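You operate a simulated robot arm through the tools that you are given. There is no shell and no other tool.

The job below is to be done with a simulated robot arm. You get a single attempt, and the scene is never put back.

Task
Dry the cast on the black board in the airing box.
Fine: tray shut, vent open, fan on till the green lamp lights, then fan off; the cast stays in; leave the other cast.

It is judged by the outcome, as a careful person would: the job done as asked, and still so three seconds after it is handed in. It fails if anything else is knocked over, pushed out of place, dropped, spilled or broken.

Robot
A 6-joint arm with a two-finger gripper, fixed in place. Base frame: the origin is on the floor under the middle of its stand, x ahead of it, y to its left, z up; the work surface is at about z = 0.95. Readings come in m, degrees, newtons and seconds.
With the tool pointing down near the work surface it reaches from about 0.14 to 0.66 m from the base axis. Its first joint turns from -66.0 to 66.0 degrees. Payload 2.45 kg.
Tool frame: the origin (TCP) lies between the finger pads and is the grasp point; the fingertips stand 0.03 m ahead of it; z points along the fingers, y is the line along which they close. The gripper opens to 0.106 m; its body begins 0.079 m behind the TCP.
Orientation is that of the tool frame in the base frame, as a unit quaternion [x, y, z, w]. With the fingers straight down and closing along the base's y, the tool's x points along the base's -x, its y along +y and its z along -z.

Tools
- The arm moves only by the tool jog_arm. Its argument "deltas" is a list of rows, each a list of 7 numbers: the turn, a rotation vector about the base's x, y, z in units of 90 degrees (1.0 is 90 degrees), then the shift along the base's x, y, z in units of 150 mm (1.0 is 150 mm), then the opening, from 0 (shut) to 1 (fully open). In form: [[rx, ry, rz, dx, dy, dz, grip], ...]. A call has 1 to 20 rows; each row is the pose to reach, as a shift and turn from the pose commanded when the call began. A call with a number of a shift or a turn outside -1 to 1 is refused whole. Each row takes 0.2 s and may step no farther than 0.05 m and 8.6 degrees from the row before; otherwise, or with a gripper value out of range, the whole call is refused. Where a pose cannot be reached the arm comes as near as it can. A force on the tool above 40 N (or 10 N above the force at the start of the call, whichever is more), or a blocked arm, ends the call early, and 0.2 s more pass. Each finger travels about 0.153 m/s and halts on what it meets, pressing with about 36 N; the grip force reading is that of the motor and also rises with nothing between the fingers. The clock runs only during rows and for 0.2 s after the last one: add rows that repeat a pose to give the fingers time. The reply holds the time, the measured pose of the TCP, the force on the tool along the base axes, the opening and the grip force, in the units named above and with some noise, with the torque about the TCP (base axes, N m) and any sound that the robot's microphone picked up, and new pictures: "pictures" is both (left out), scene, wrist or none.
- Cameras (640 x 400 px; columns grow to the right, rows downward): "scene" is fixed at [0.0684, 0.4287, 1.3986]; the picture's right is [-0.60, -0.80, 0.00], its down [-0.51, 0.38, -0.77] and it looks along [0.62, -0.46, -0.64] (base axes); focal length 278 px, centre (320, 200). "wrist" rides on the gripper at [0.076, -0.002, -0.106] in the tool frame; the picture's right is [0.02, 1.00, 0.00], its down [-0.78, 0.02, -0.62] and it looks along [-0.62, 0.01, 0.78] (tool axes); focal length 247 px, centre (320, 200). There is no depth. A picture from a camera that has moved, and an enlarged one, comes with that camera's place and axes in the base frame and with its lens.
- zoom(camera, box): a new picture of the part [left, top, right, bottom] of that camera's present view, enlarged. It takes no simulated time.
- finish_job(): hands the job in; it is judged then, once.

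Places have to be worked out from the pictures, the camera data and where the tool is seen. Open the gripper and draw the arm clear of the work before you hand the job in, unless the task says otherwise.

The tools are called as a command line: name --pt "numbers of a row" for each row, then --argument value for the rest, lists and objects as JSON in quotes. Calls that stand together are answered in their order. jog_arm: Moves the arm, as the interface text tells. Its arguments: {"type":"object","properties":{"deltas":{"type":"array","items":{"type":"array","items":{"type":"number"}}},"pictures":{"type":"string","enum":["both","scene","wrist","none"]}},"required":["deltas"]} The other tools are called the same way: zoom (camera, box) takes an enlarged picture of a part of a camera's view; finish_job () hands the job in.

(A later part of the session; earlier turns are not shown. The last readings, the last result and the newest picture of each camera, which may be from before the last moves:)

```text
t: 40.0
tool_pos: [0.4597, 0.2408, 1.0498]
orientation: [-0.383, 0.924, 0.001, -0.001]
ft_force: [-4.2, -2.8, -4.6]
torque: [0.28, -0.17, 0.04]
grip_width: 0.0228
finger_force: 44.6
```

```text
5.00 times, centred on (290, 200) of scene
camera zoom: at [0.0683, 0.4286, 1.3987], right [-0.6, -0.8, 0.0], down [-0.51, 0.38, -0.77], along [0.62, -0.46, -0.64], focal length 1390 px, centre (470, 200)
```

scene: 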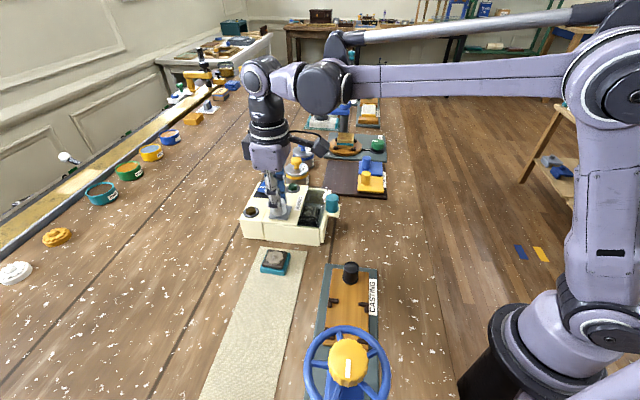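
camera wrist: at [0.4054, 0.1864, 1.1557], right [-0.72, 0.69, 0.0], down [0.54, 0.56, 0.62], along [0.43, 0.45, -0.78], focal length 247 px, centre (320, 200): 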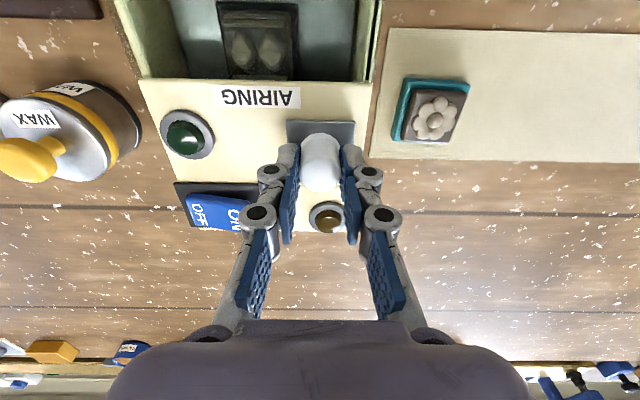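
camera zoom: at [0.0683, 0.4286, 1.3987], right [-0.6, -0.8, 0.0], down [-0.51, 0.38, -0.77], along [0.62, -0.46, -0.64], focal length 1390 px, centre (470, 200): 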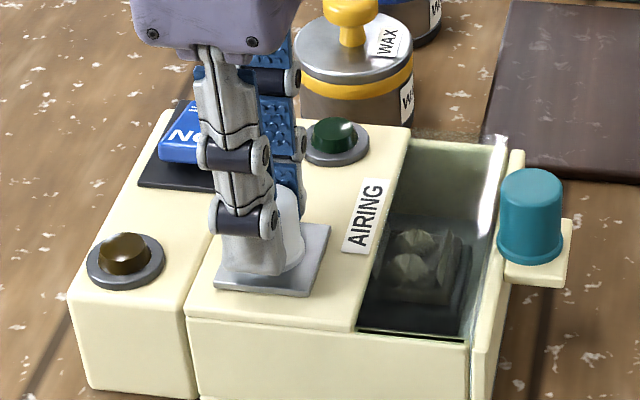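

The plate moved with it, so it does slide that way. I'll continue slowly towards the lamp.

jog_arm --pt "0 0 0 0.012 -0.012 0 0.15" --pt "0 0 0 0.024 -0.024 0 0.15" --pt "0 0 0 0.036 -0.036 0 0.15" --pt "0 0 0 0.048 -0.048 0 0.15" --pt "0 0 0 0.06 -0.06 0 0.15" --pictures "wrist"

zoom --camera "scene" --box '[235, 160, 345, 240]'

zoom --camera "wrist" --box '[200, 80, 430, 260]'

```text
t: 41.2
tool_pos: [0.4687, 0.2313, 1.0502]
orientation: [-0.383, 0.924, 0.001, 0.0]
ft_force: [-6.2, -6.2, -11.4]
torque: [-0.03, 0.05, 0.02]
grip_width: 0.0226
finger_force: 45.1
camera wrist: at [0.4164, 0.1757, 1.1558], right [-0.72, 0.69, 0.0], down [0.54, 0.57, 0.62], along [0.43, 0.45, -0.78], focal length 247 px, centre (320, 200)
```

wrist: 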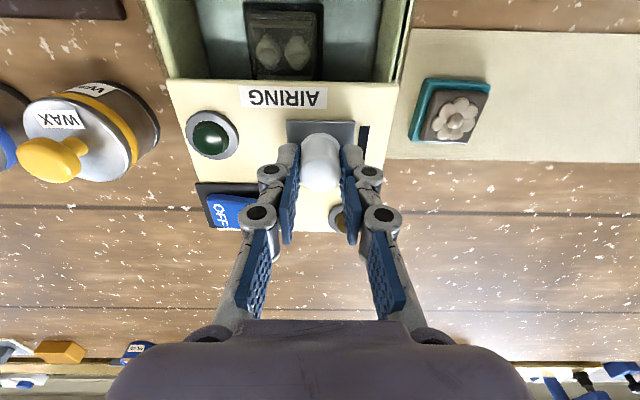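

```text
5.00 times, centred on (290, 200) of scene
camera zoom: at [0.0684, 0.4286, 1.3986], right [-0.6, -0.8, 0.0], down [-0.51, 0.38, -0.77], along [0.62, -0.46, -0.64], focal length 1390 px, centre (470, 200)
```

zoom: 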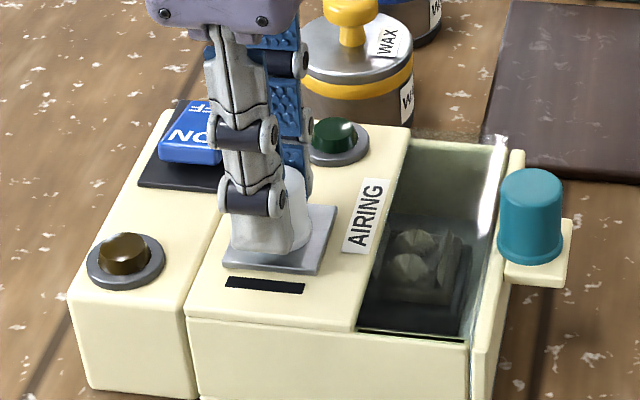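

```text
2.22 times, centred on (315, 170) of wrist
camera zoom: at [0.4164, 0.1757, 1.1558], right [-0.72, 0.69, 0.0], down [0.54, 0.57, 0.62], along [0.43, 0.45, -0.78], focal length 549 px, centre (331, 267)
```

zoom: 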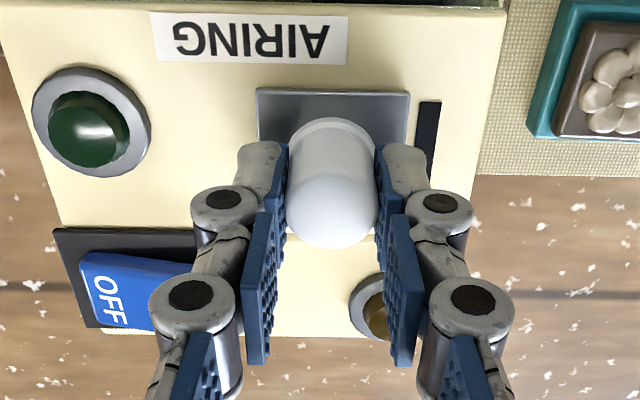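

A dark vent slot is appearing from under the plate – the slide opens this way. Continuing, with a little strain relief.

jog_arm --pt "0 0 0 0.009 -0.015 -0.003 0.15" --pt "0 0 0 0.021 -0.027 -0.003 0.15" --pt "0 0 0 0.033 -0.039 -0.003 0.15" --pt "0 0 0 0.045 -0.051 -0.003 0.15" --pt "0 0 0 0.055 -0.061 -0.003 0.15" --pictures "wrist"

zoom --camera "scene" --box '[235, 160, 345, 240]'

zoom --camera "wrist" --box '[200, 80, 430, 260]'

```text
t: 42.4
tool_pos: [0.4775, 0.2218, 1.0493]
orientation: [-0.383, 0.924, 0.001, 0.001]
ft_force: [0.1, 1.4, 19.1]
torque: [-0.32, 0.38, -0.03]
grip_width: 0.0225
finger_force: 44.6
camera wrist: at [0.425, 0.1666, 1.1556], right [-0.72, 0.69, 0.0], down [0.54, 0.56, 0.62], along [0.43, 0.45, -0.78], focal length 247 px, centre (320, 200)
```

wrist: 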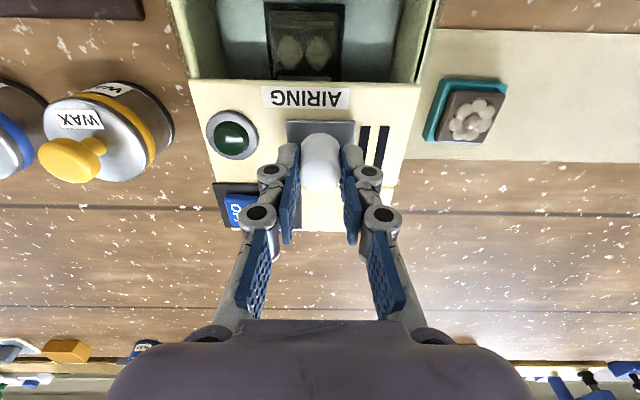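

```text
5.00 times, centred on (290, 200) of scene
camera zoom: at [0.0681, 0.4286, 1.3987], right [-0.6, -0.8, 0.0], down [-0.51, 0.38, -0.77], along [0.62, -0.46, -0.64], focal length 1390 px, centre (470, 200)
```

zoom: 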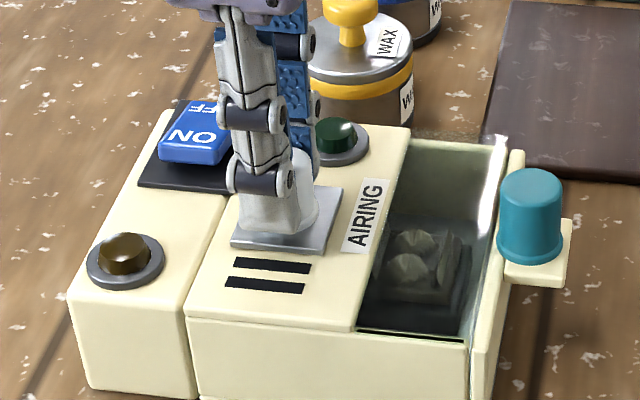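

```text
2.22 times, centred on (315, 170) of wrist
camera zoom: at [0.425, 0.1666, 1.1556], right [-0.72, 0.69, 0.0], down [0.54, 0.56, 0.62], along [0.43, 0.45, -0.78], focal length 549 px, centre (331, 267)
```

zoom: 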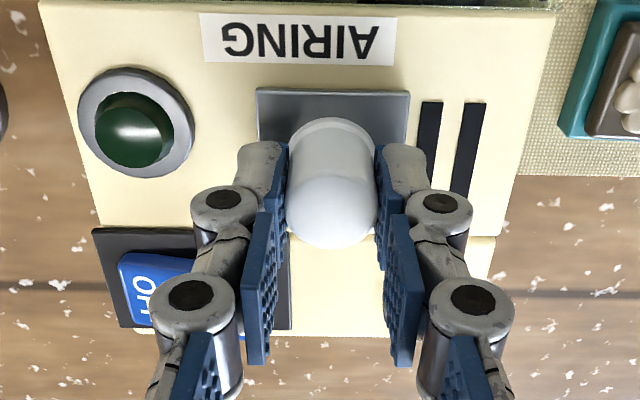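

Two slots are open now. I'll keep sliding gently in 2 mm steps to reach the end stop, watching clearance to the green lamp (~14 mm).

jog_arm --pt "0 0 0 0.007 -0.007 0.003 0.15" --pt "0 0 0 0.015 -0.015 0.003 0.15" --pt "0 0 0 0.023 -0.023 0.003 0.15" --pt "0 0 0 0.03 -0.03 0.003 0.15" --pictures "wrist"

zoom --camera "scene" --box '[235, 160, 345, 240]'

zoom --camera "wrist" --box '[200, 80, 430, 260]'

```text
t: 43.4
tool_pos: [0.4824, 0.2177, 1.0498]
orientation: [-0.382, 0.924, 0.002, 0.0]
ft_force: [2.7, 3.2, 10.4]
torque: [0.22, -0.17, 0.04]
grip_width: 0.0226
finger_force: 44.9
camera wrist: at [0.4293, 0.1623, 1.1555], right [-0.72, 0.69, 0.0], down [0.54, 0.56, 0.62], along [0.43, 0.45, -0.78], focal length 247 px, centre (320, 200)
```

wrist: 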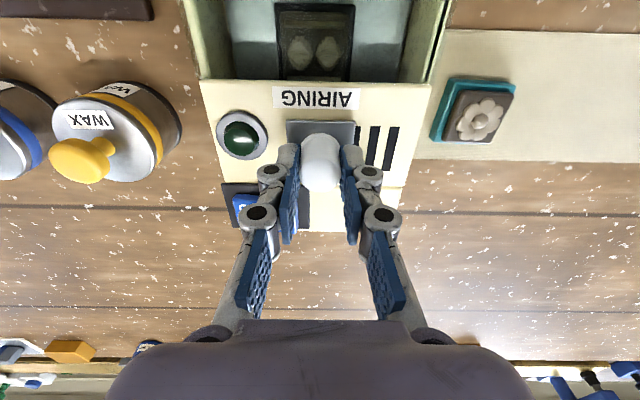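

```text
5.00 times, centred on (290, 200) of scene
camera zoom: at [0.0683, 0.4288, 1.3986], right [-0.6, -0.8, 0.0], down [-0.51, 0.38, -0.77], along [0.62, -0.46, -0.64], focal length 1390 px, centre (470, 200)
```

zoom: 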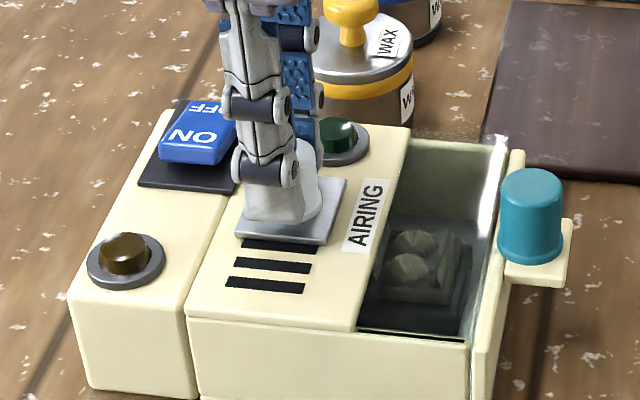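

```text
2.22 times, centred on (315, 170) of wrist
camera zoom: at [0.4293, 0.1623, 1.1555], right [-0.72, 0.69, 0.0], down [0.54, 0.56, 0.62], along [0.43, 0.45, -0.78], focal length 549 px, centre (331, 267)
```

zoom: 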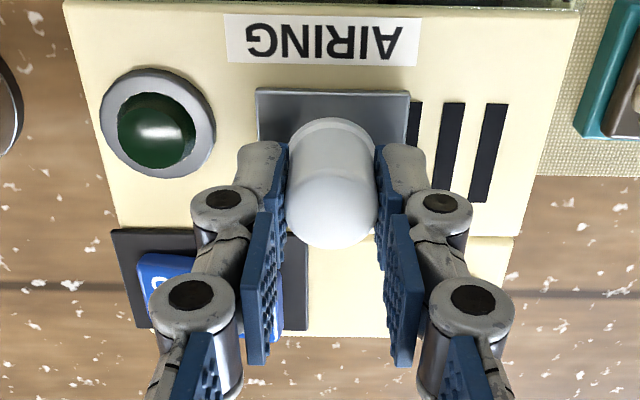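

A third slot is half uncovered. I'll continue about 5 mm more.

jog_arm --pt "0 0 0 0.007 -0.007 0.001 0.15" --pt "0 0 0 0.014 -0.014 0.001 0.15" --pt "0 0 0 0.02 -0.02 0.001 0.15" --pictures "wrist"

zoom --camera "scene" --box '[235, 160, 345, 240]'

zoom --camera "wrist" --box '[200, 80, 430, 260]'

```text
t: 44.2
tool_pos: [0.4861, 0.2143, 1.0502]
orientation: [-0.383, 0.924, 0.0, 0.001]
ft_force: [9.0, 9.9, 14.8]
torque: [0.02, 0.04, 0.0]
grip_width: 0.0227
finger_force: 45.0
camera wrist: at [0.4325, 0.159, 1.1555], right [-0.72, 0.69, 0.0], down [0.54, 0.56, 0.62], along [0.43, 0.45, -0.78], focal length 247 px, centre (320, 200)
```

wrist: 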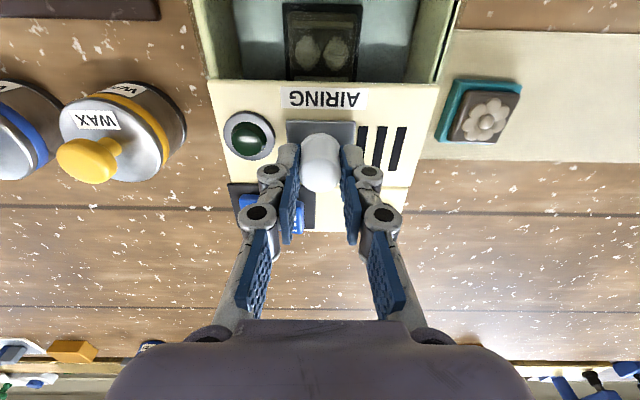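

```text
5.00 times, centred on (290, 200) of scene
camera zoom: at [0.0684, 0.4289, 1.3986], right [-0.6, -0.8, 0.0], down [-0.51, 0.38, -0.77], along [0.62, -0.46, -0.64], focal length 1390 px, centre (470, 200)
```

zoom: 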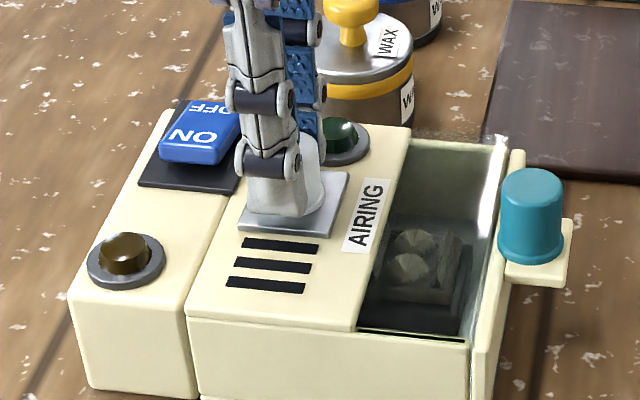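

```text
2.22 times, centred on (315, 170) of wrist
camera zoom: at [0.4325, 0.159, 1.1555], right [-0.72, 0.69, 0.0], down [0.54, 0.56, 0.62], along [0.43, 0.45, -0.78], focal length 549 px, centre (331, 267)
```

zoom: 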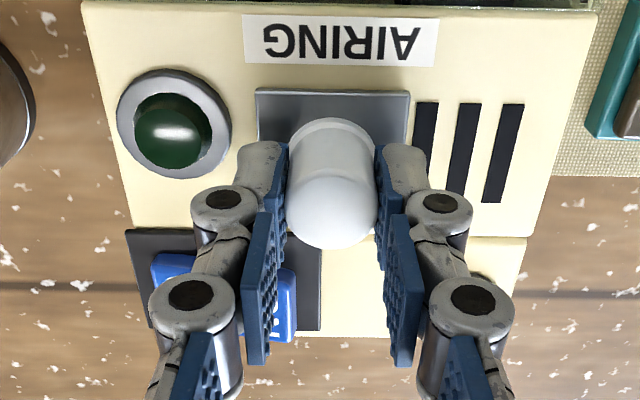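

All three slots are uncovered (~39 mm of travel). I'll ease the strain and nudge ~2 mm more to find the end stop.

jog_arm --pt "0 0 0 0.005 0.005 0.002 0.15" --pt "0 0 0 0.01 0.0 0.002 0.15" --pt "0 0 0 0.014 -0.004 0.002 0.15" --pt "0 0 0 0.017 -0.007 0.002 0.15" --pictures "none"

zoom --camera "wrist" --box '[200, 80, 430, 260]'

```text
t: 45.2
tool_pos: [0.4867, 0.2127, 1.0491]
orientation: [-0.382, 0.924, 0.0, -0.003]
ft_force: [-9.3, 1.2, -25.1]
torque: [-0.12, 0.36, -0.04]
grip_width: 0.0226
finger_force: 44.6
```

```text
2.22 times, centred on (315, 170) of wrist
camera zoom: at [0.4346, 0.158, 1.1559], right [-0.72, 0.69, 0.0], down [0.55, 0.57, 0.62], along [0.43, 0.45, -0.79], focal length 549 px, centre (331, 267)
```

zoom: 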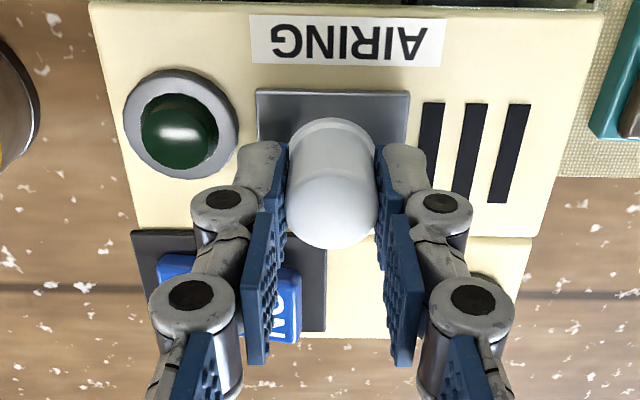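

Some resistance is showing. One more small nudge to confirm the stop.

jog_arm --pt "0 0 0 0.003 -0.006 -0.003 0.15" --pt "0 0 0 0.008 -0.011 -0.003 0.15" --pictures "none"

zoom --camera "wrist" --box '[200, 80, 430, 260]'

```text
t: 45.8
tool_pos: [0.4872, 0.2126, 1.0487]
orientation: [-0.383, 0.924, 0.002, -0.003]
ft_force: [-21.9, 5.9, -21.3]
torque: [0.17, 0.5, -0.06]
grip_width: 0.0226
finger_force: 45.4
```

```text
2.22 times, centred on (315, 170) of wrist
camera zoom: at [0.4352, 0.1573, 1.1559], right [-0.72, 0.69, 0.01], down [0.54, 0.57, 0.62], along [0.42, 0.45, -0.79], focal length 549 px, centre (331, 267)
```

zoom: 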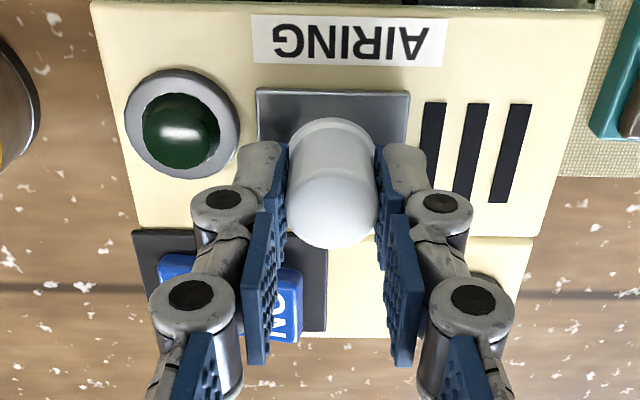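

The slide is firmly at its stop: vent fully open. The lamp is close, so I'll open the fingers only a few mm and lift straight up.

jog_arm --pt "0 0 0 -0.008 0.008 0 0.15" --pt "0 0 0 -0.008 0.008 0 0.28" --pt "0 0 0 -0.008 0.008 0 0.28" --pt "0 0 0 -0.008 0.008 0.08 0.28" --pt "0 0 0 -0.008 0.008 0.2 0.28" --pt "0 0 0 -0.008 0.008 0.4 0.28" --pt "0 0 0 -0.008 0.008 0.65 0.28" --pictures "both"

zoom --camera "wrist" --box '[200, 60, 430, 240]'

zoom --camera "scene" --box '[235, 170, 350, 250]'

```text
t: 47.4
tool_pos: [0.4885, 0.2101, 1.1462]
orientation: [-0.382, 0.924, 0.0, -0.001]
ft_force: [0.1, 0.5, 0.6]
torque: [0.01, 0.0, 0.04]
grip_width: 0.0296
finger_force: 0.1
camera wrist: at [0.4361, 0.1563, 1.2514], right [-0.72, 0.69, 0.0], down [0.54, 0.56, 0.62], along [0.43, 0.45, -0.78], focal length 247 px, centre (320, 200)
```

scene: 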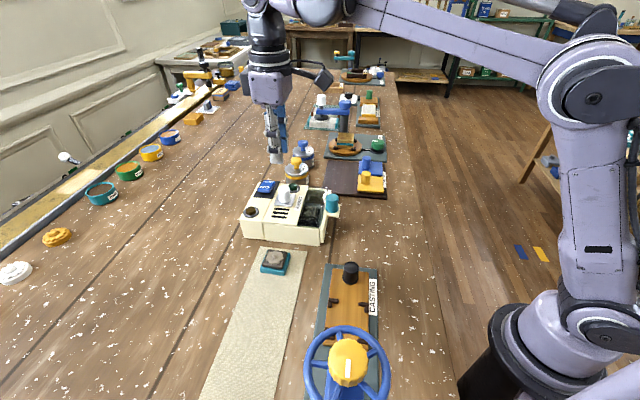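
wrist: 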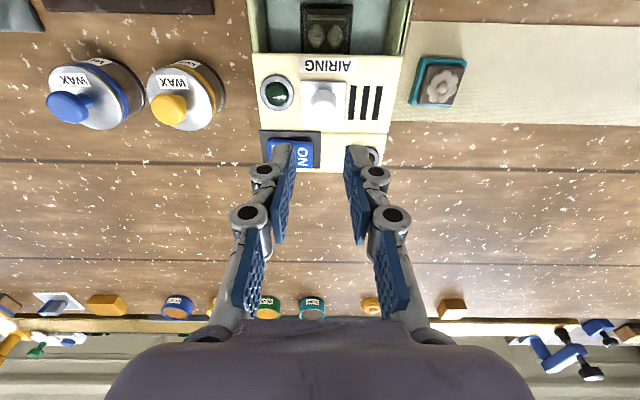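

```text
2.22 times, centred on (315, 150) of wrist
camera zoom: at [0.4361, 0.1563, 1.2514], right [-0.72, 0.69, 0.0], down [0.54, 0.56, 0.62], along [0.43, 0.45, -0.78], focal length 549 px, centre (331, 311)
```

zoom: 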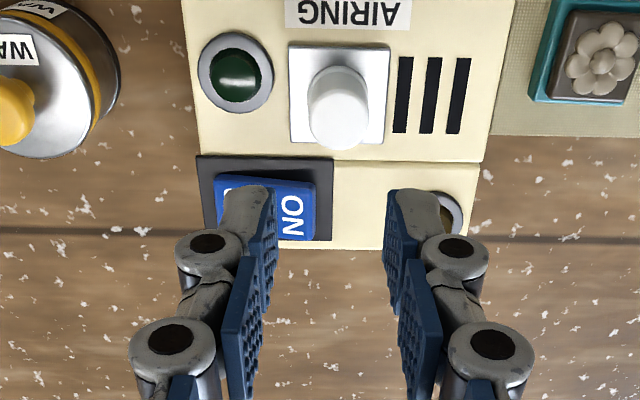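

```text
5.00 times, centred on (292, 210) of scene
camera zoom: at [0.0684, 0.4287, 1.3986], right [-0.6, -0.8, 0.0], down [-0.51, 0.38, -0.77], along [0.62, -0.46, -0.64], focal length 1390 px, centre (458, 150)
```

zoom: 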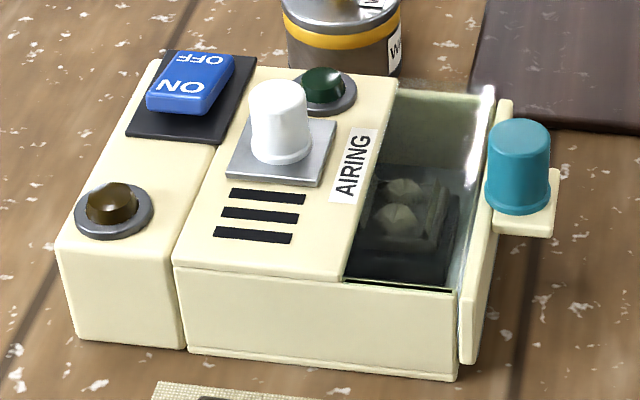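

The vent is open with three slots clear. The fan rocker's ON end is raised at about (0.532, 0.233, z≈1.03); I'll close the fingers and move above it to press.

jog_arm --pt "0 0 0 0.07 0.04 0 0" --pt "0 0 0 0.14 0.082 0 0" --pt "0 0 0 0.21 0.123 -0.05 0" --pt "0 0 0 0.277 0.163 -0.15 0" --pt "0 0 0 0.277 0.163 -0.3 0" --pt "0 0 0 0.277 0.163 -0.3 0" --pictures "both"

zoom --camera "wrist" --box '[200, 50, 440, 230]'

zoom --camera "scene" --box '[225, 150, 325, 230]'

```text
t: 48.8
tool_pos: [0.5293, 0.2378, 1.1008]
orientation: [-0.382, 0.924, 0.0, 0.0]
ft_force: [-0.4, -0.7, 0.3]
torque: [0.03, 0.03, -0.03]
grip_width: 0.0
finger_force: 28.4
camera wrist: at [0.4766, 0.1824, 1.2069], right [-0.72, 0.69, 0.0], down [0.54, 0.56, 0.62], along [0.43, 0.45, -0.78], focal length 247 px, centre (320, 200)
```

scene: 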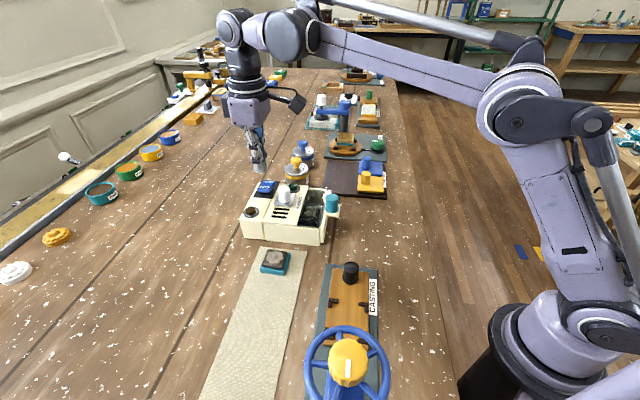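
wrist: 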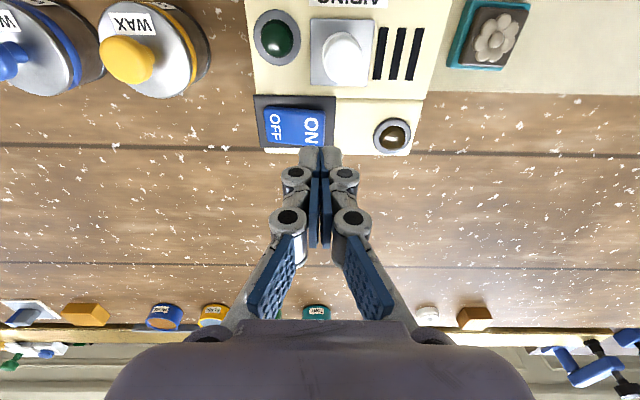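

```text
2.22 times, centred on (320, 140) of wrist
camera zoom: at [0.4766, 0.1824, 1.2069], right [-0.72, 0.69, 0.0], down [0.54, 0.56, 0.62], along [0.43, 0.45, -0.78], focal length 549 px, centre (320, 333)
```

zoom: 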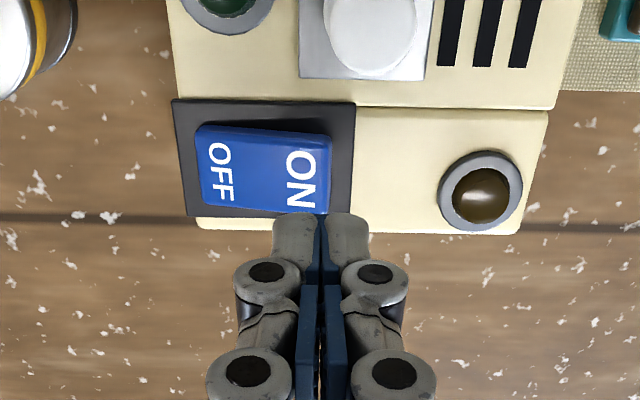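

```text
5.00 times, centred on (275, 190) of scene
camera zoom: at [0.0684, 0.4287, 1.3986], right [-0.6, -0.8, 0.0], down [-0.51, 0.38, -0.77], along [0.62, -0.46, -0.64], focal length 1390 px, centre (545, 250)
```

zoom: 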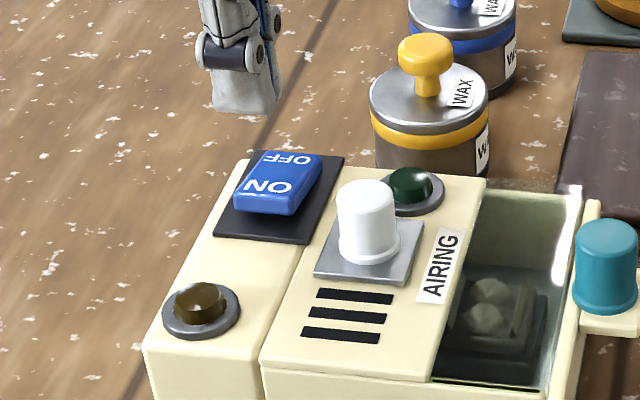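

The fingertip is right at the ON end. I'll shift 5 mm outward for leverage, then come down and press in small steps.

jog_arm --pt "0 0 0 -0.033 0.014 -0.08 0" --pt "0 0 0 -0.033 0.014 -0.16 0" --pt "0 0 0 -0.033 0.014 -0.23 0" --pt "0 0 0 -0.033 0.014 -0.25 0" --pt "0 0 0 -0.033 0.014 -0.27 0" --pictures "wrist"

zoom --camera "scene" --box '[225, 150, 325, 230]'

```text
t: 50.0
tool_pos: [0.5265, 0.2386, 1.0615]
orientation: [-0.382, 0.924, 0.001, 0.0]
ft_force: [-0.2, 0.3, 1.4]
torque: [0.0, -0.03, 0.02]
grip_width: 0.0002
finger_force: 28.2
camera wrist: at [0.4723, 0.1837, 1.1673], right [-0.72, 0.69, 0.0], down [0.54, 0.56, 0.62], along [0.43, 0.45, -0.78], focal length 247 px, centre (320, 200)
```

wrist: 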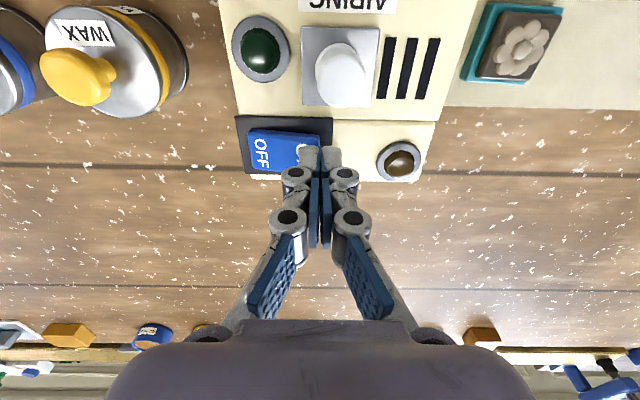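

```text
5.00 times, centred on (275, 190) of scene
camera zoom: at [0.0684, 0.4287, 1.3986], right [-0.6, -0.8, 0.0], down [-0.51, 0.38, -0.77], along [0.62, -0.46, -0.64], focal length 1390 px, centre (545, 250)
```

zoom: 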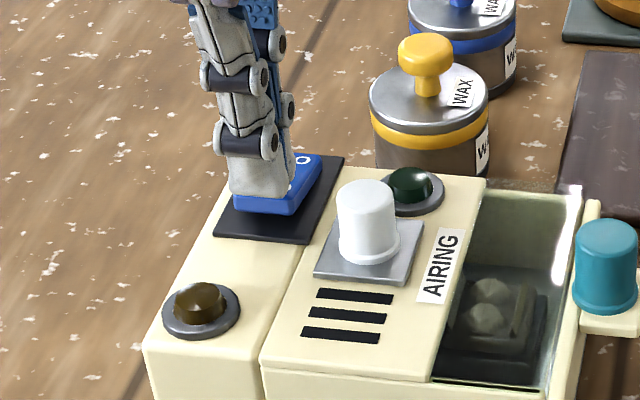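

The tip is over the ON end, barely touching. Pressing down in small steps now.

jog_arm --pt "0 0 0 0 0 -0.015 0" --pt "0 0 0 0 0 -0.03 0" --pt "0 0 0 0 0 -0.045 0" --pictures "none"

zoom --camera "scene" --box '[225, 150, 325, 230]'

```text
t: 50.8
tool_pos: [0.524, 0.2386, 1.0547]
orientation: [-0.382, 0.924, 0.001, 0.0]
ft_force: [-1.5, 0.7, 0.1]
torque: [0.0, 0.03, -0.01]
grip_width: 0.0001
finger_force: 28.3
```

```text
5.00 times, centred on (275, 190) of scene
camera zoom: at [0.0684, 0.4287, 1.3986], right [-0.6, -0.8, 0.0], down [-0.51, 0.38, -0.77], along [0.62, -0.46, -0.64], focal length 1390 px, centre (545, 250)
```

zoom: 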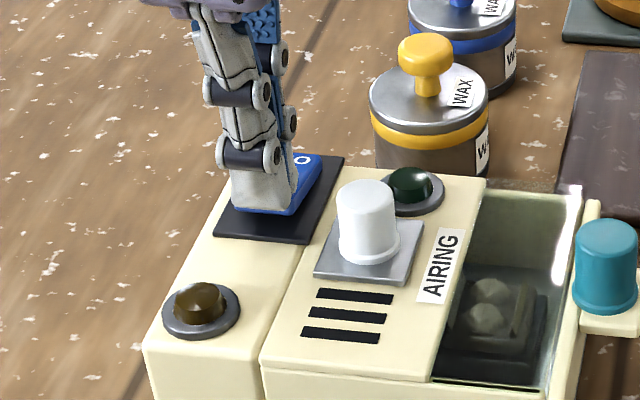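

No contact force yet with the tip at z≈1.025; I'll keep lowering carefully.

jog_arm --pt "0 0 0 0 0 -0.012 0" --pt "0 0 0 0 0 -0.024 0" --pictures "wrist"

zoom --camera "scene" --box '[240, 165, 300, 215]'

zoom --camera "wrist" --box '[220, 70, 420, 220]'

```text
t: 51.4
tool_pos: [0.524, 0.2397, 1.0519]
orientation: [-0.383, 0.924, 0.001, -0.001]
ft_force: [-4.1, 3.0, 2.9]
torque: [0.03, 0.09, -0.01]
grip_width: 0.0
finger_force: 29.0
camera wrist: at [0.4711, 0.1846, 1.1574], right [-0.72, 0.69, 0.0], down [0.54, 0.56, 0.62], along [0.43, 0.45, -0.78], focal length 247 px, centre (320, 200)
```

wrist: 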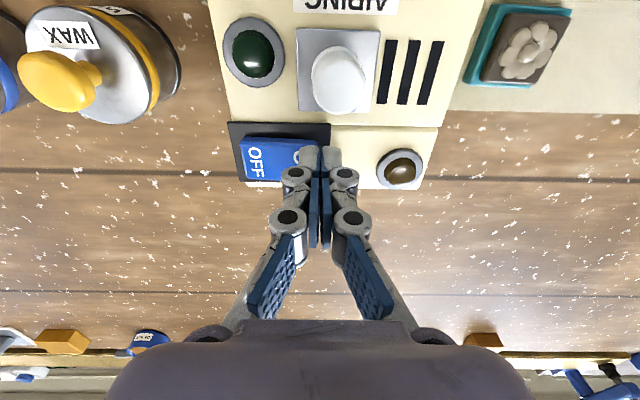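

```text
8.00 times, centred on (270, 190) of scene
camera zoom: at [0.0682, 0.4288, 1.3986], right [-0.6, -0.8, 0.0], down [-0.51, 0.38, -0.77], along [0.62, -0.46, -0.64], focal length 2224 px, centre (720, 280)
```

zoom: 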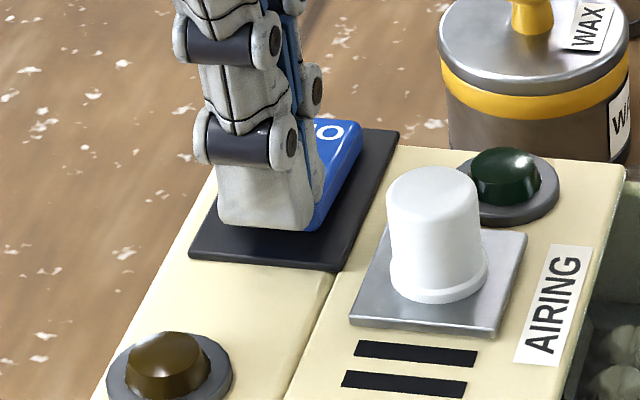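

```text
2.67 times, centred on (320, 145) of wrist
camera zoom: at [0.4711, 0.1846, 1.1574], right [-0.72, 0.69, 0.0], down [0.54, 0.56, 0.62], along [0.43, 0.45, -0.78], focal length 659 px, centre (320, 347)
```

zoom: 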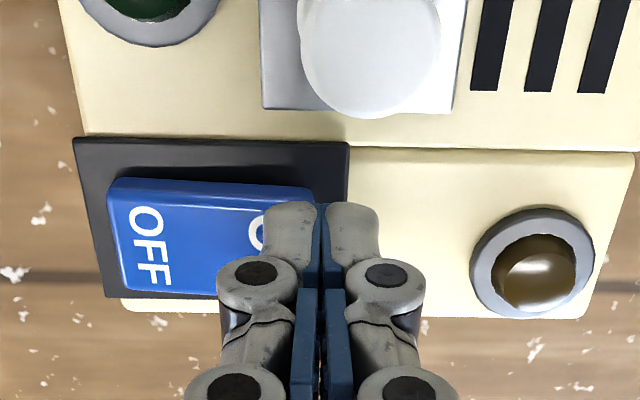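

The small force is mostly sideways, so the tip is catching the rocker's end edge rather than its top. I'll raise, shift ~7 mm inward and look again.

jog_arm --pt "0 0 0 0 0 0.07 0" --pt "0 0 0 0 0 0.15 0" --pt "0 0 0 0 0 0.25 0" --pictures "wrist"

zoom --camera "scene" --box '[240, 165, 300, 215]'

zoom --camera "wrist" --box '[220, 70, 420, 220]'

```text
t: 52.2
tool_pos: [0.5254, 0.2396, 1.0892]
orientation: [-0.383, 0.924, 0.001, -0.001]
ft_force: [-0.7, 0.5, -1.0]
torque: [-0.02, 0.01, 0.02]
grip_width: 0.0
finger_force: 28.3
camera wrist: at [0.4717, 0.184, 1.1955], right [-0.72, 0.69, 0.0], down [0.54, 0.56, 0.62], along [0.43, 0.45, -0.78], focal length 247 px, centre (320, 200)
```

wrist: 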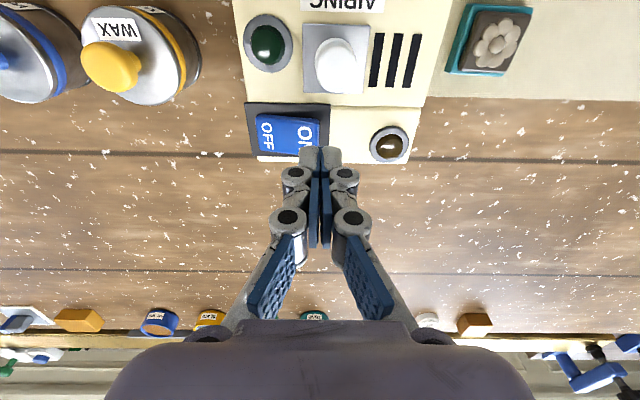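

```text
8.00 times, centred on (270, 190) of scene
camera zoom: at [0.0684, 0.4287, 1.3986], right [-0.6, -0.8, 0.0], down [-0.51, 0.38, -0.77], along [0.62, -0.46, -0.64], focal length 2224 px, centre (720, 280)
```

zoom: 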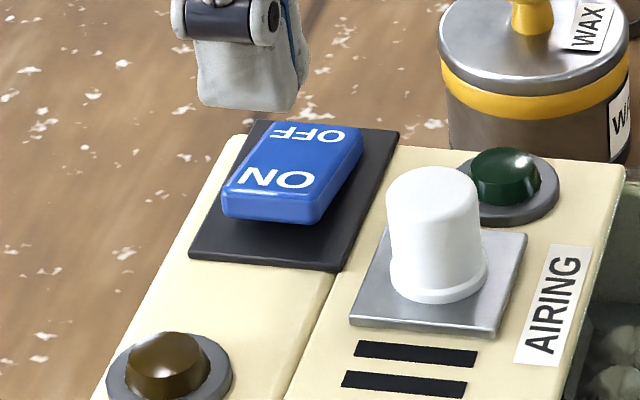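

```text
2.67 times, centred on (320, 145) of wrist
camera zoom: at [0.4717, 0.184, 1.1955], right [-0.72, 0.69, 0.0], down [0.54, 0.56, 0.62], along [0.43, 0.45, -0.78], focal length 659 px, centre (320, 347)
```

zoom: 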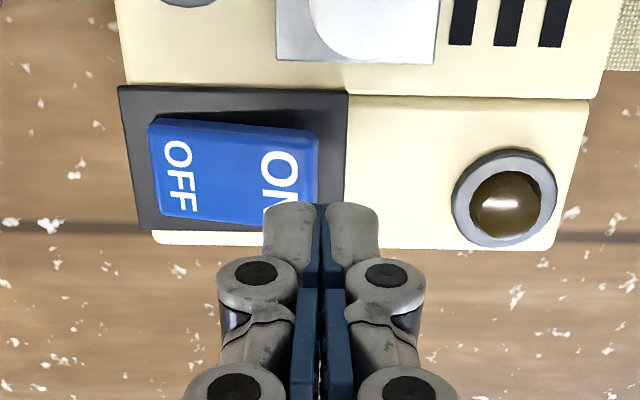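

The rocker hasn't moved. I'll shift 5 mm inward over the ON lettering and press again.

jog_arm --pt "0 0 0 0.024 -0.024 -0.08 0" --pt "0 0 0 0.024 -0.024 -0.16 0" --pt "0 0 0 0.024 -0.024 -0.2 0" --pt "0 0 0 0.024 -0.024 -0.215 0" --pt "0 0 0 0.024 -0.024 -0.23 0" --pt "0 0 0 0.024 -0.024 -0.24 0" --pictures "none"

zoom --camera "scene" --box '[240, 165, 300, 215]'

```text
t: 53.6
tool_pos: [0.5281, 0.2367, 1.0538]
orientation: [-0.383, 0.924, 0.001, -0.001]
ft_force: [0.7, -0.6, 1.4]
torque: [-0.06, 0.01, 0.0]
grip_width: 0.0001
finger_force: 28.7
```

```text
8.00 times, centred on (270, 190) of scene
camera zoom: at [0.0684, 0.4287, 1.3986], right [-0.6, -0.8, 0.0], down [-0.51, 0.38, -0.77], along [0.62, -0.46, -0.64], focal length 2224 px, centre (720, 280)
```

zoom: 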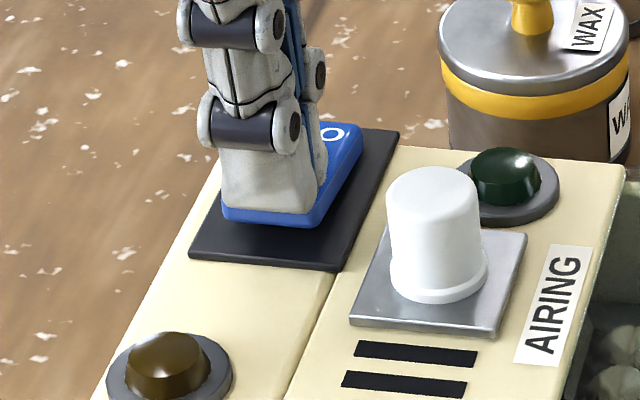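

Now the tip clearly sits on top of the ON end, about to touch. Pressing down in steps.

jog_arm --pt "0 0 0 0 0 -0.01 0" --pt "0 0 0 0 0 -0.02 0" --pt "0 0 0 0 0 -0.03 0" --pictures "none"

zoom --camera "scene" --box '[235, 165, 305, 225]'

```text
t: 54.4
tool_pos: [0.5281, 0.2357, 1.0488]
orientation: [-0.383, 0.924, 0.002, -0.001]
ft_force: [-0.1, 0.0, 0.0]
torque: [0.0, -0.02, 0.02]
grip_width: 0.0
finger_force: 28.9
```

```text
6.67 times, centred on (270, 195) of scene
camera zoom: at [0.0684, 0.4287, 1.3986], right [-0.6, -0.8, 0.0], down [-0.51, 0.38, -0.77], along [0.62, -0.46, -0.64], focal length 1853 px, centre (653, 233)
```

zoom: 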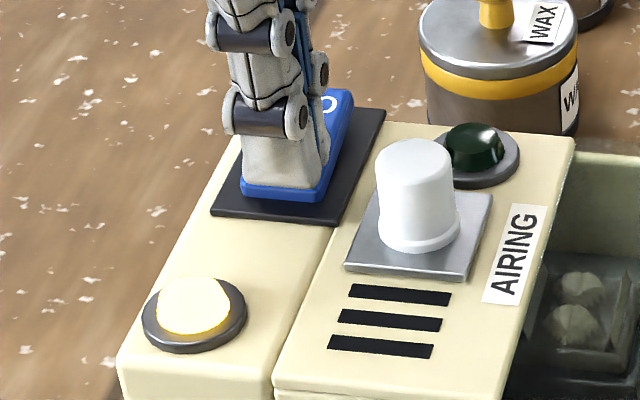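

The amber lamp is lit and the rocker has tipped: the fan is on. I'll raise off and hover over the OFF end while watching the green lamp.

jog_arm --pt "0 0 0 0 0 0.1 0" --pt "0 0 0 0 0 0.25 0" --pt "0 0 0 0.06 -0.06 0.3 0" --pt "0 0 0 0.12 -0.12 0.3 0" --pt "0 0 0 0.184 -0.184 0.3 0" --pt "0 0 0 0.184 -0.184 0.3 0" --pictures "both"

zoom --camera "scene" --box '[235, 165, 350, 250]'

zoom --camera "wrist" --box '[220, 50, 450, 220]'

```text
t: 55.8
tool_pos: [0.5557, 0.2091, 1.0926]
orientation: [-0.384, 0.924, 0.0, -0.001]
ft_force: [-0.2, 0.5, -0.2]
torque: [-0.03, -0.03, -0.02]
grip_width: 0.0001
finger_force: 28.8
camera wrist: at [0.5034, 0.1537, 1.1993], right [-0.72, 0.69, 0.0], down [0.54, 0.56, 0.62], along [0.43, 0.45, -0.78], focal length 247 px, centre (320, 200)
```

scene: 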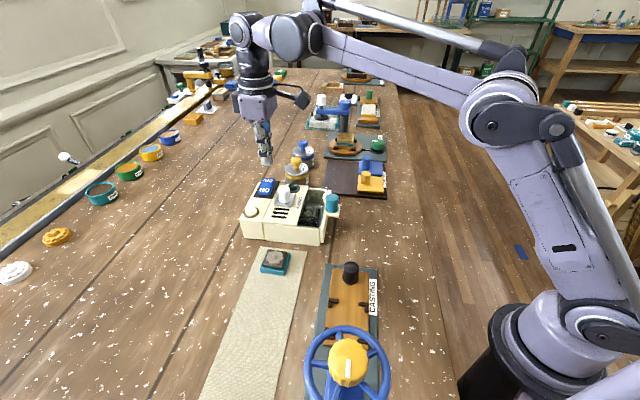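
wrist: 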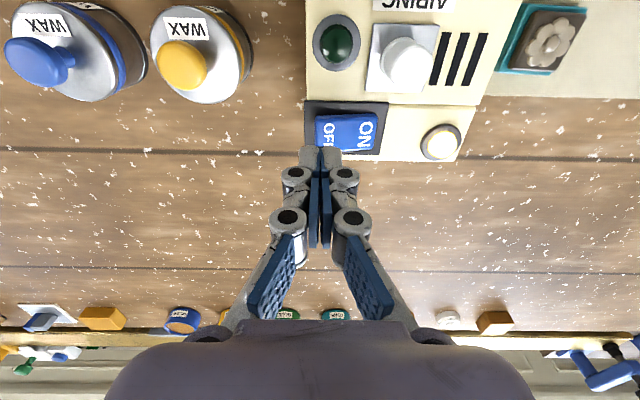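

```text
4.71 times, centred on (292, 208) of scene
camera zoom: at [0.0684, 0.4287, 1.3986], right [-0.6, -0.8, 0.0], down [-0.51, 0.38, -0.77], along [0.62, -0.46, -0.64], focal length 1308 px, centre (449, 165)
```

zoom: 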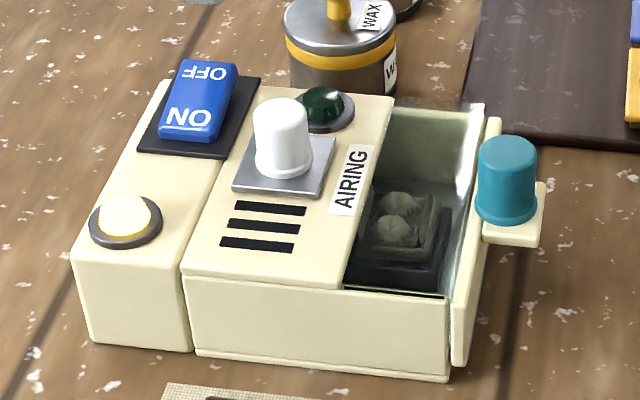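

```text
2.35 times, centred on (335, 135) of wrist
camera zoom: at [0.5034, 0.1537, 1.1993], right [-0.72, 0.69, 0.0], down [0.54, 0.56, 0.62], along [0.43, 0.45, -0.78], focal length 581 px, centre (285, 353)
```

zoom: 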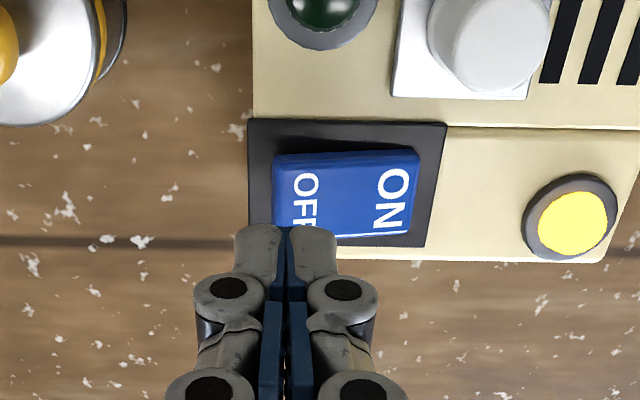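

The fan runs and the OFF end is now raised beneath the tip. The green lamp is still dark; I'll wait here and keep checking.

jog_arm --pt "0 0 0 0.008 -0.006 0 0" --pt "0 0 0 0.008 -0.006 0 0" --pt "0 0 0 0.008 -0.006 0 0" --pt "0 0 0 0.008 -0.006 0 0" --pt "0 0 0 0.008 -0.006 0 0" --pt "0 0 0 0.008 -0.006 0 0" --pt "0 0 0 0.008 -0.006 0 0" --pt "0 0 0 0.008 -0.006 0 0" --pt "0 0 0 0.008 -0.006 0 0" --pt "0 0 0 0.008 -0.006 0 0" --pictures "wrist"

```text
t: 58.0
tool_pos: [0.5568, 0.208, 1.0934]
orientation: [-0.382, 0.924, 0.001, 0.0]
ft_force: [0.3, 0.3, -1.0]
torque: [-0.03, -0.02, 0.01]
grip_width: 0.0
finger_force: 28.9
camera wrist: at [0.5042, 0.1524, 1.1991], right [-0.72, 0.69, 0.0], down [0.54, 0.56, 0.62], along [0.43, 0.45, -0.78], focal length 247 px, centre (320, 200)
```

wrist: 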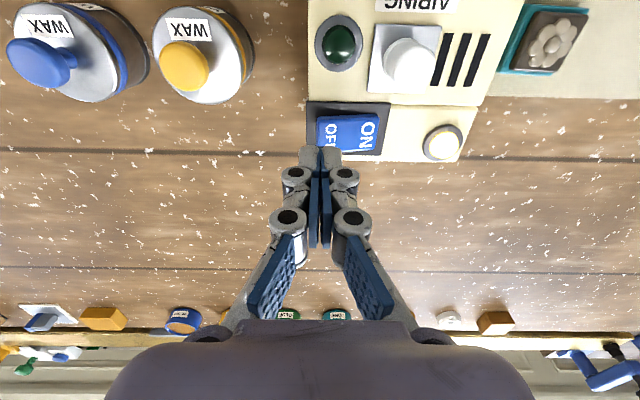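

Green still dark at t=58. I'll shift 3 mm inward over the OFF end and keep waiting.

jog_arm --pt "0 0 0 -0.014 0.014 0 0" --pt "0 0 0 -0.014 0.014 0 0" --pt "0 0 0 -0.014 0.014 0 0" --pt "0 0 0 -0.014 0.014 0 0" --pt "0 0 0 -0.014 0.014 0 0" --pt "0 0 0 -0.014 0.014 0 0" --pt "0 0 0 -0.014 0.014 0 0" --pt "0 0 0 -0.014 0.014 0 0" --pt "0 0 0 -0.014 0.014 0 0" --pt "0 0 0 -0.014 0.014 0 0" --pictures "wrist"

```text
t: 60.2
tool_pos: [0.5555, 0.2092, 1.0937]
orientation: [-0.383, 0.924, 0.0, 0.0]
ft_force: [-0.1, -0.5, 0.3]
torque: [0.01, 0.01, 0.01]
grip_width: 0.0
finger_force: 28.5
camera wrist: at [0.5023, 0.1544, 1.1992], right [-0.72, 0.69, 0.0], down [0.54, 0.56, 0.62], along [0.43, 0.45, -0.78], focal length 247 px, centre (320, 200)
```

wrist: 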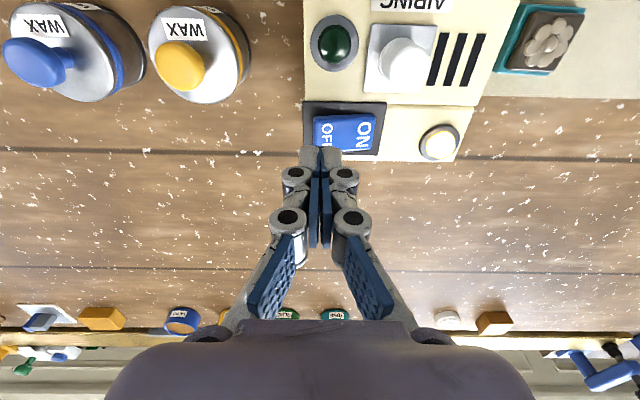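

Amber still lit, green still dark at t=60. Continuing to wait.

jog_arm --pt "0 0 0 0 0 0 0" --pt "0 0 0 0 0 0 0" --pt "0 0 0 0 0 0 0" --pt "0 0 0 0 0 0 0" --pt "0 0 0 0 0 0 0" --pt "0 0 0 0 0 0 0" --pt "0 0 0 0 0 0 0" --pt "0 0 0 0 0 0 0" --pt "0 0 0 0 0 0 0" --pt "0 0 0 0 0 0 0" --pictures "wrist"

zoom --camera "scene" --box '[235, 165, 350, 250]'

```text
t: 62.4
tool_pos: [0.556, 0.2093, 1.0934]
orientation: [-0.383, 0.924, 0.001, 0.0]
ft_force: [-0.8, 0.8, -0.7]
torque: [0.0, 0.03, -0.01]
grip_width: 0.0
finger_force: 28.9
camera wrist: at [0.5023, 0.1544, 1.1992], right [-0.72, 0.69, 0.0], down [0.54, 0.56, 0.62], along [0.43, 0.45, -0.78], focal length 247 px, centre (320, 200)
```

wrist: 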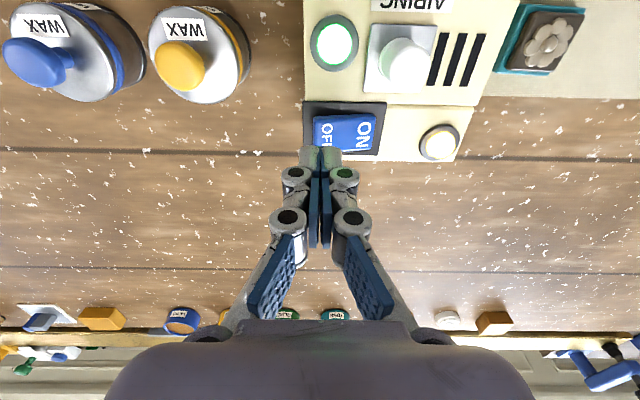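

```text
4.71 times, centred on (292, 208) of scene
camera zoom: at [0.0684, 0.4287, 1.3986], right [-0.6, -0.8, 0.0], down [-0.51, 0.38, -0.77], along [0.62, -0.46, -0.64], focal length 1308 px, centre (449, 165)
```

zoom: 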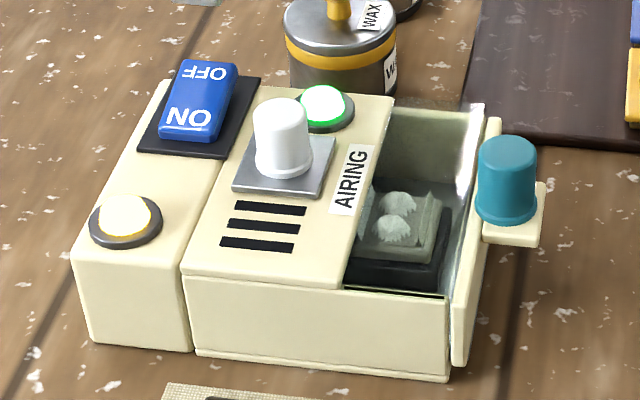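

The green lamp is lit – now pressing the OFF end down the same way as ON.

jog_arm --pt "0 0 0 0 0 -0.1 0" --pt "0 0 0 0 0 -0.19 0" --pt "0 0 0 0 0 -0.24 0" --pt "0 0 0 0 0 -0.26 0" --pt "0 0 0 0 0 -0.275 0" --pt "0 0 0 0 0 -0.29 0" --pt "0 0 0 0 0 -0.3 0" --pictures "wrist"

zoom --camera "scene" --box '[235, 165, 350, 250]'

```text
t: 64.0
tool_pos: [0.5545, 0.2085, 1.0474]
orientation: [-0.384, 0.924, 0.001, 0.0]
ft_force: [0.1, -0.4, -0.4]
torque: [-0.01, 0.03, 0.0]
grip_width: 0.0
finger_force: 29.0
camera wrist: at [0.5018, 0.1538, 1.1542], right [-0.72, 0.69, 0.0], down [0.54, 0.56, 0.62], along [0.43, 0.45, -0.78], focal length 247 px, centre (320, 200)
```

wrist: 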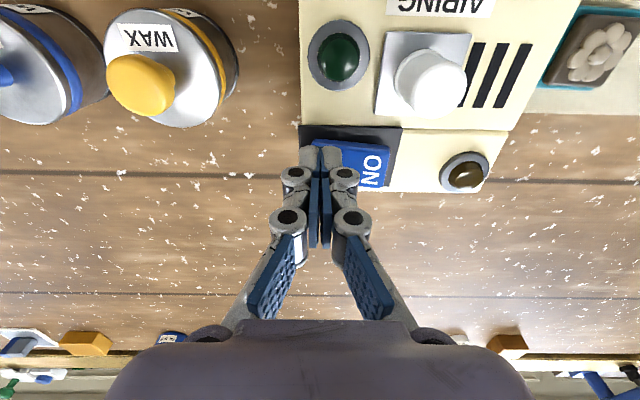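

```text
4.71 times, centred on (292, 208) of scene
camera zoom: at [0.0684, 0.4287, 1.3986], right [-0.6, -0.8, 0.0], down [-0.51, 0.38, -0.77], along [0.62, -0.46, -0.64], focal length 1308 px, centre (449, 165)
```

zoom: 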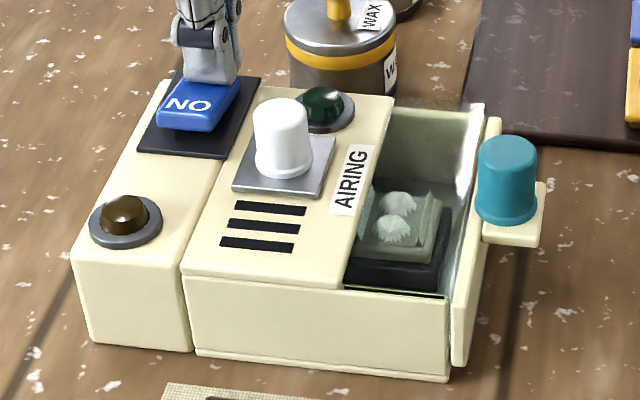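

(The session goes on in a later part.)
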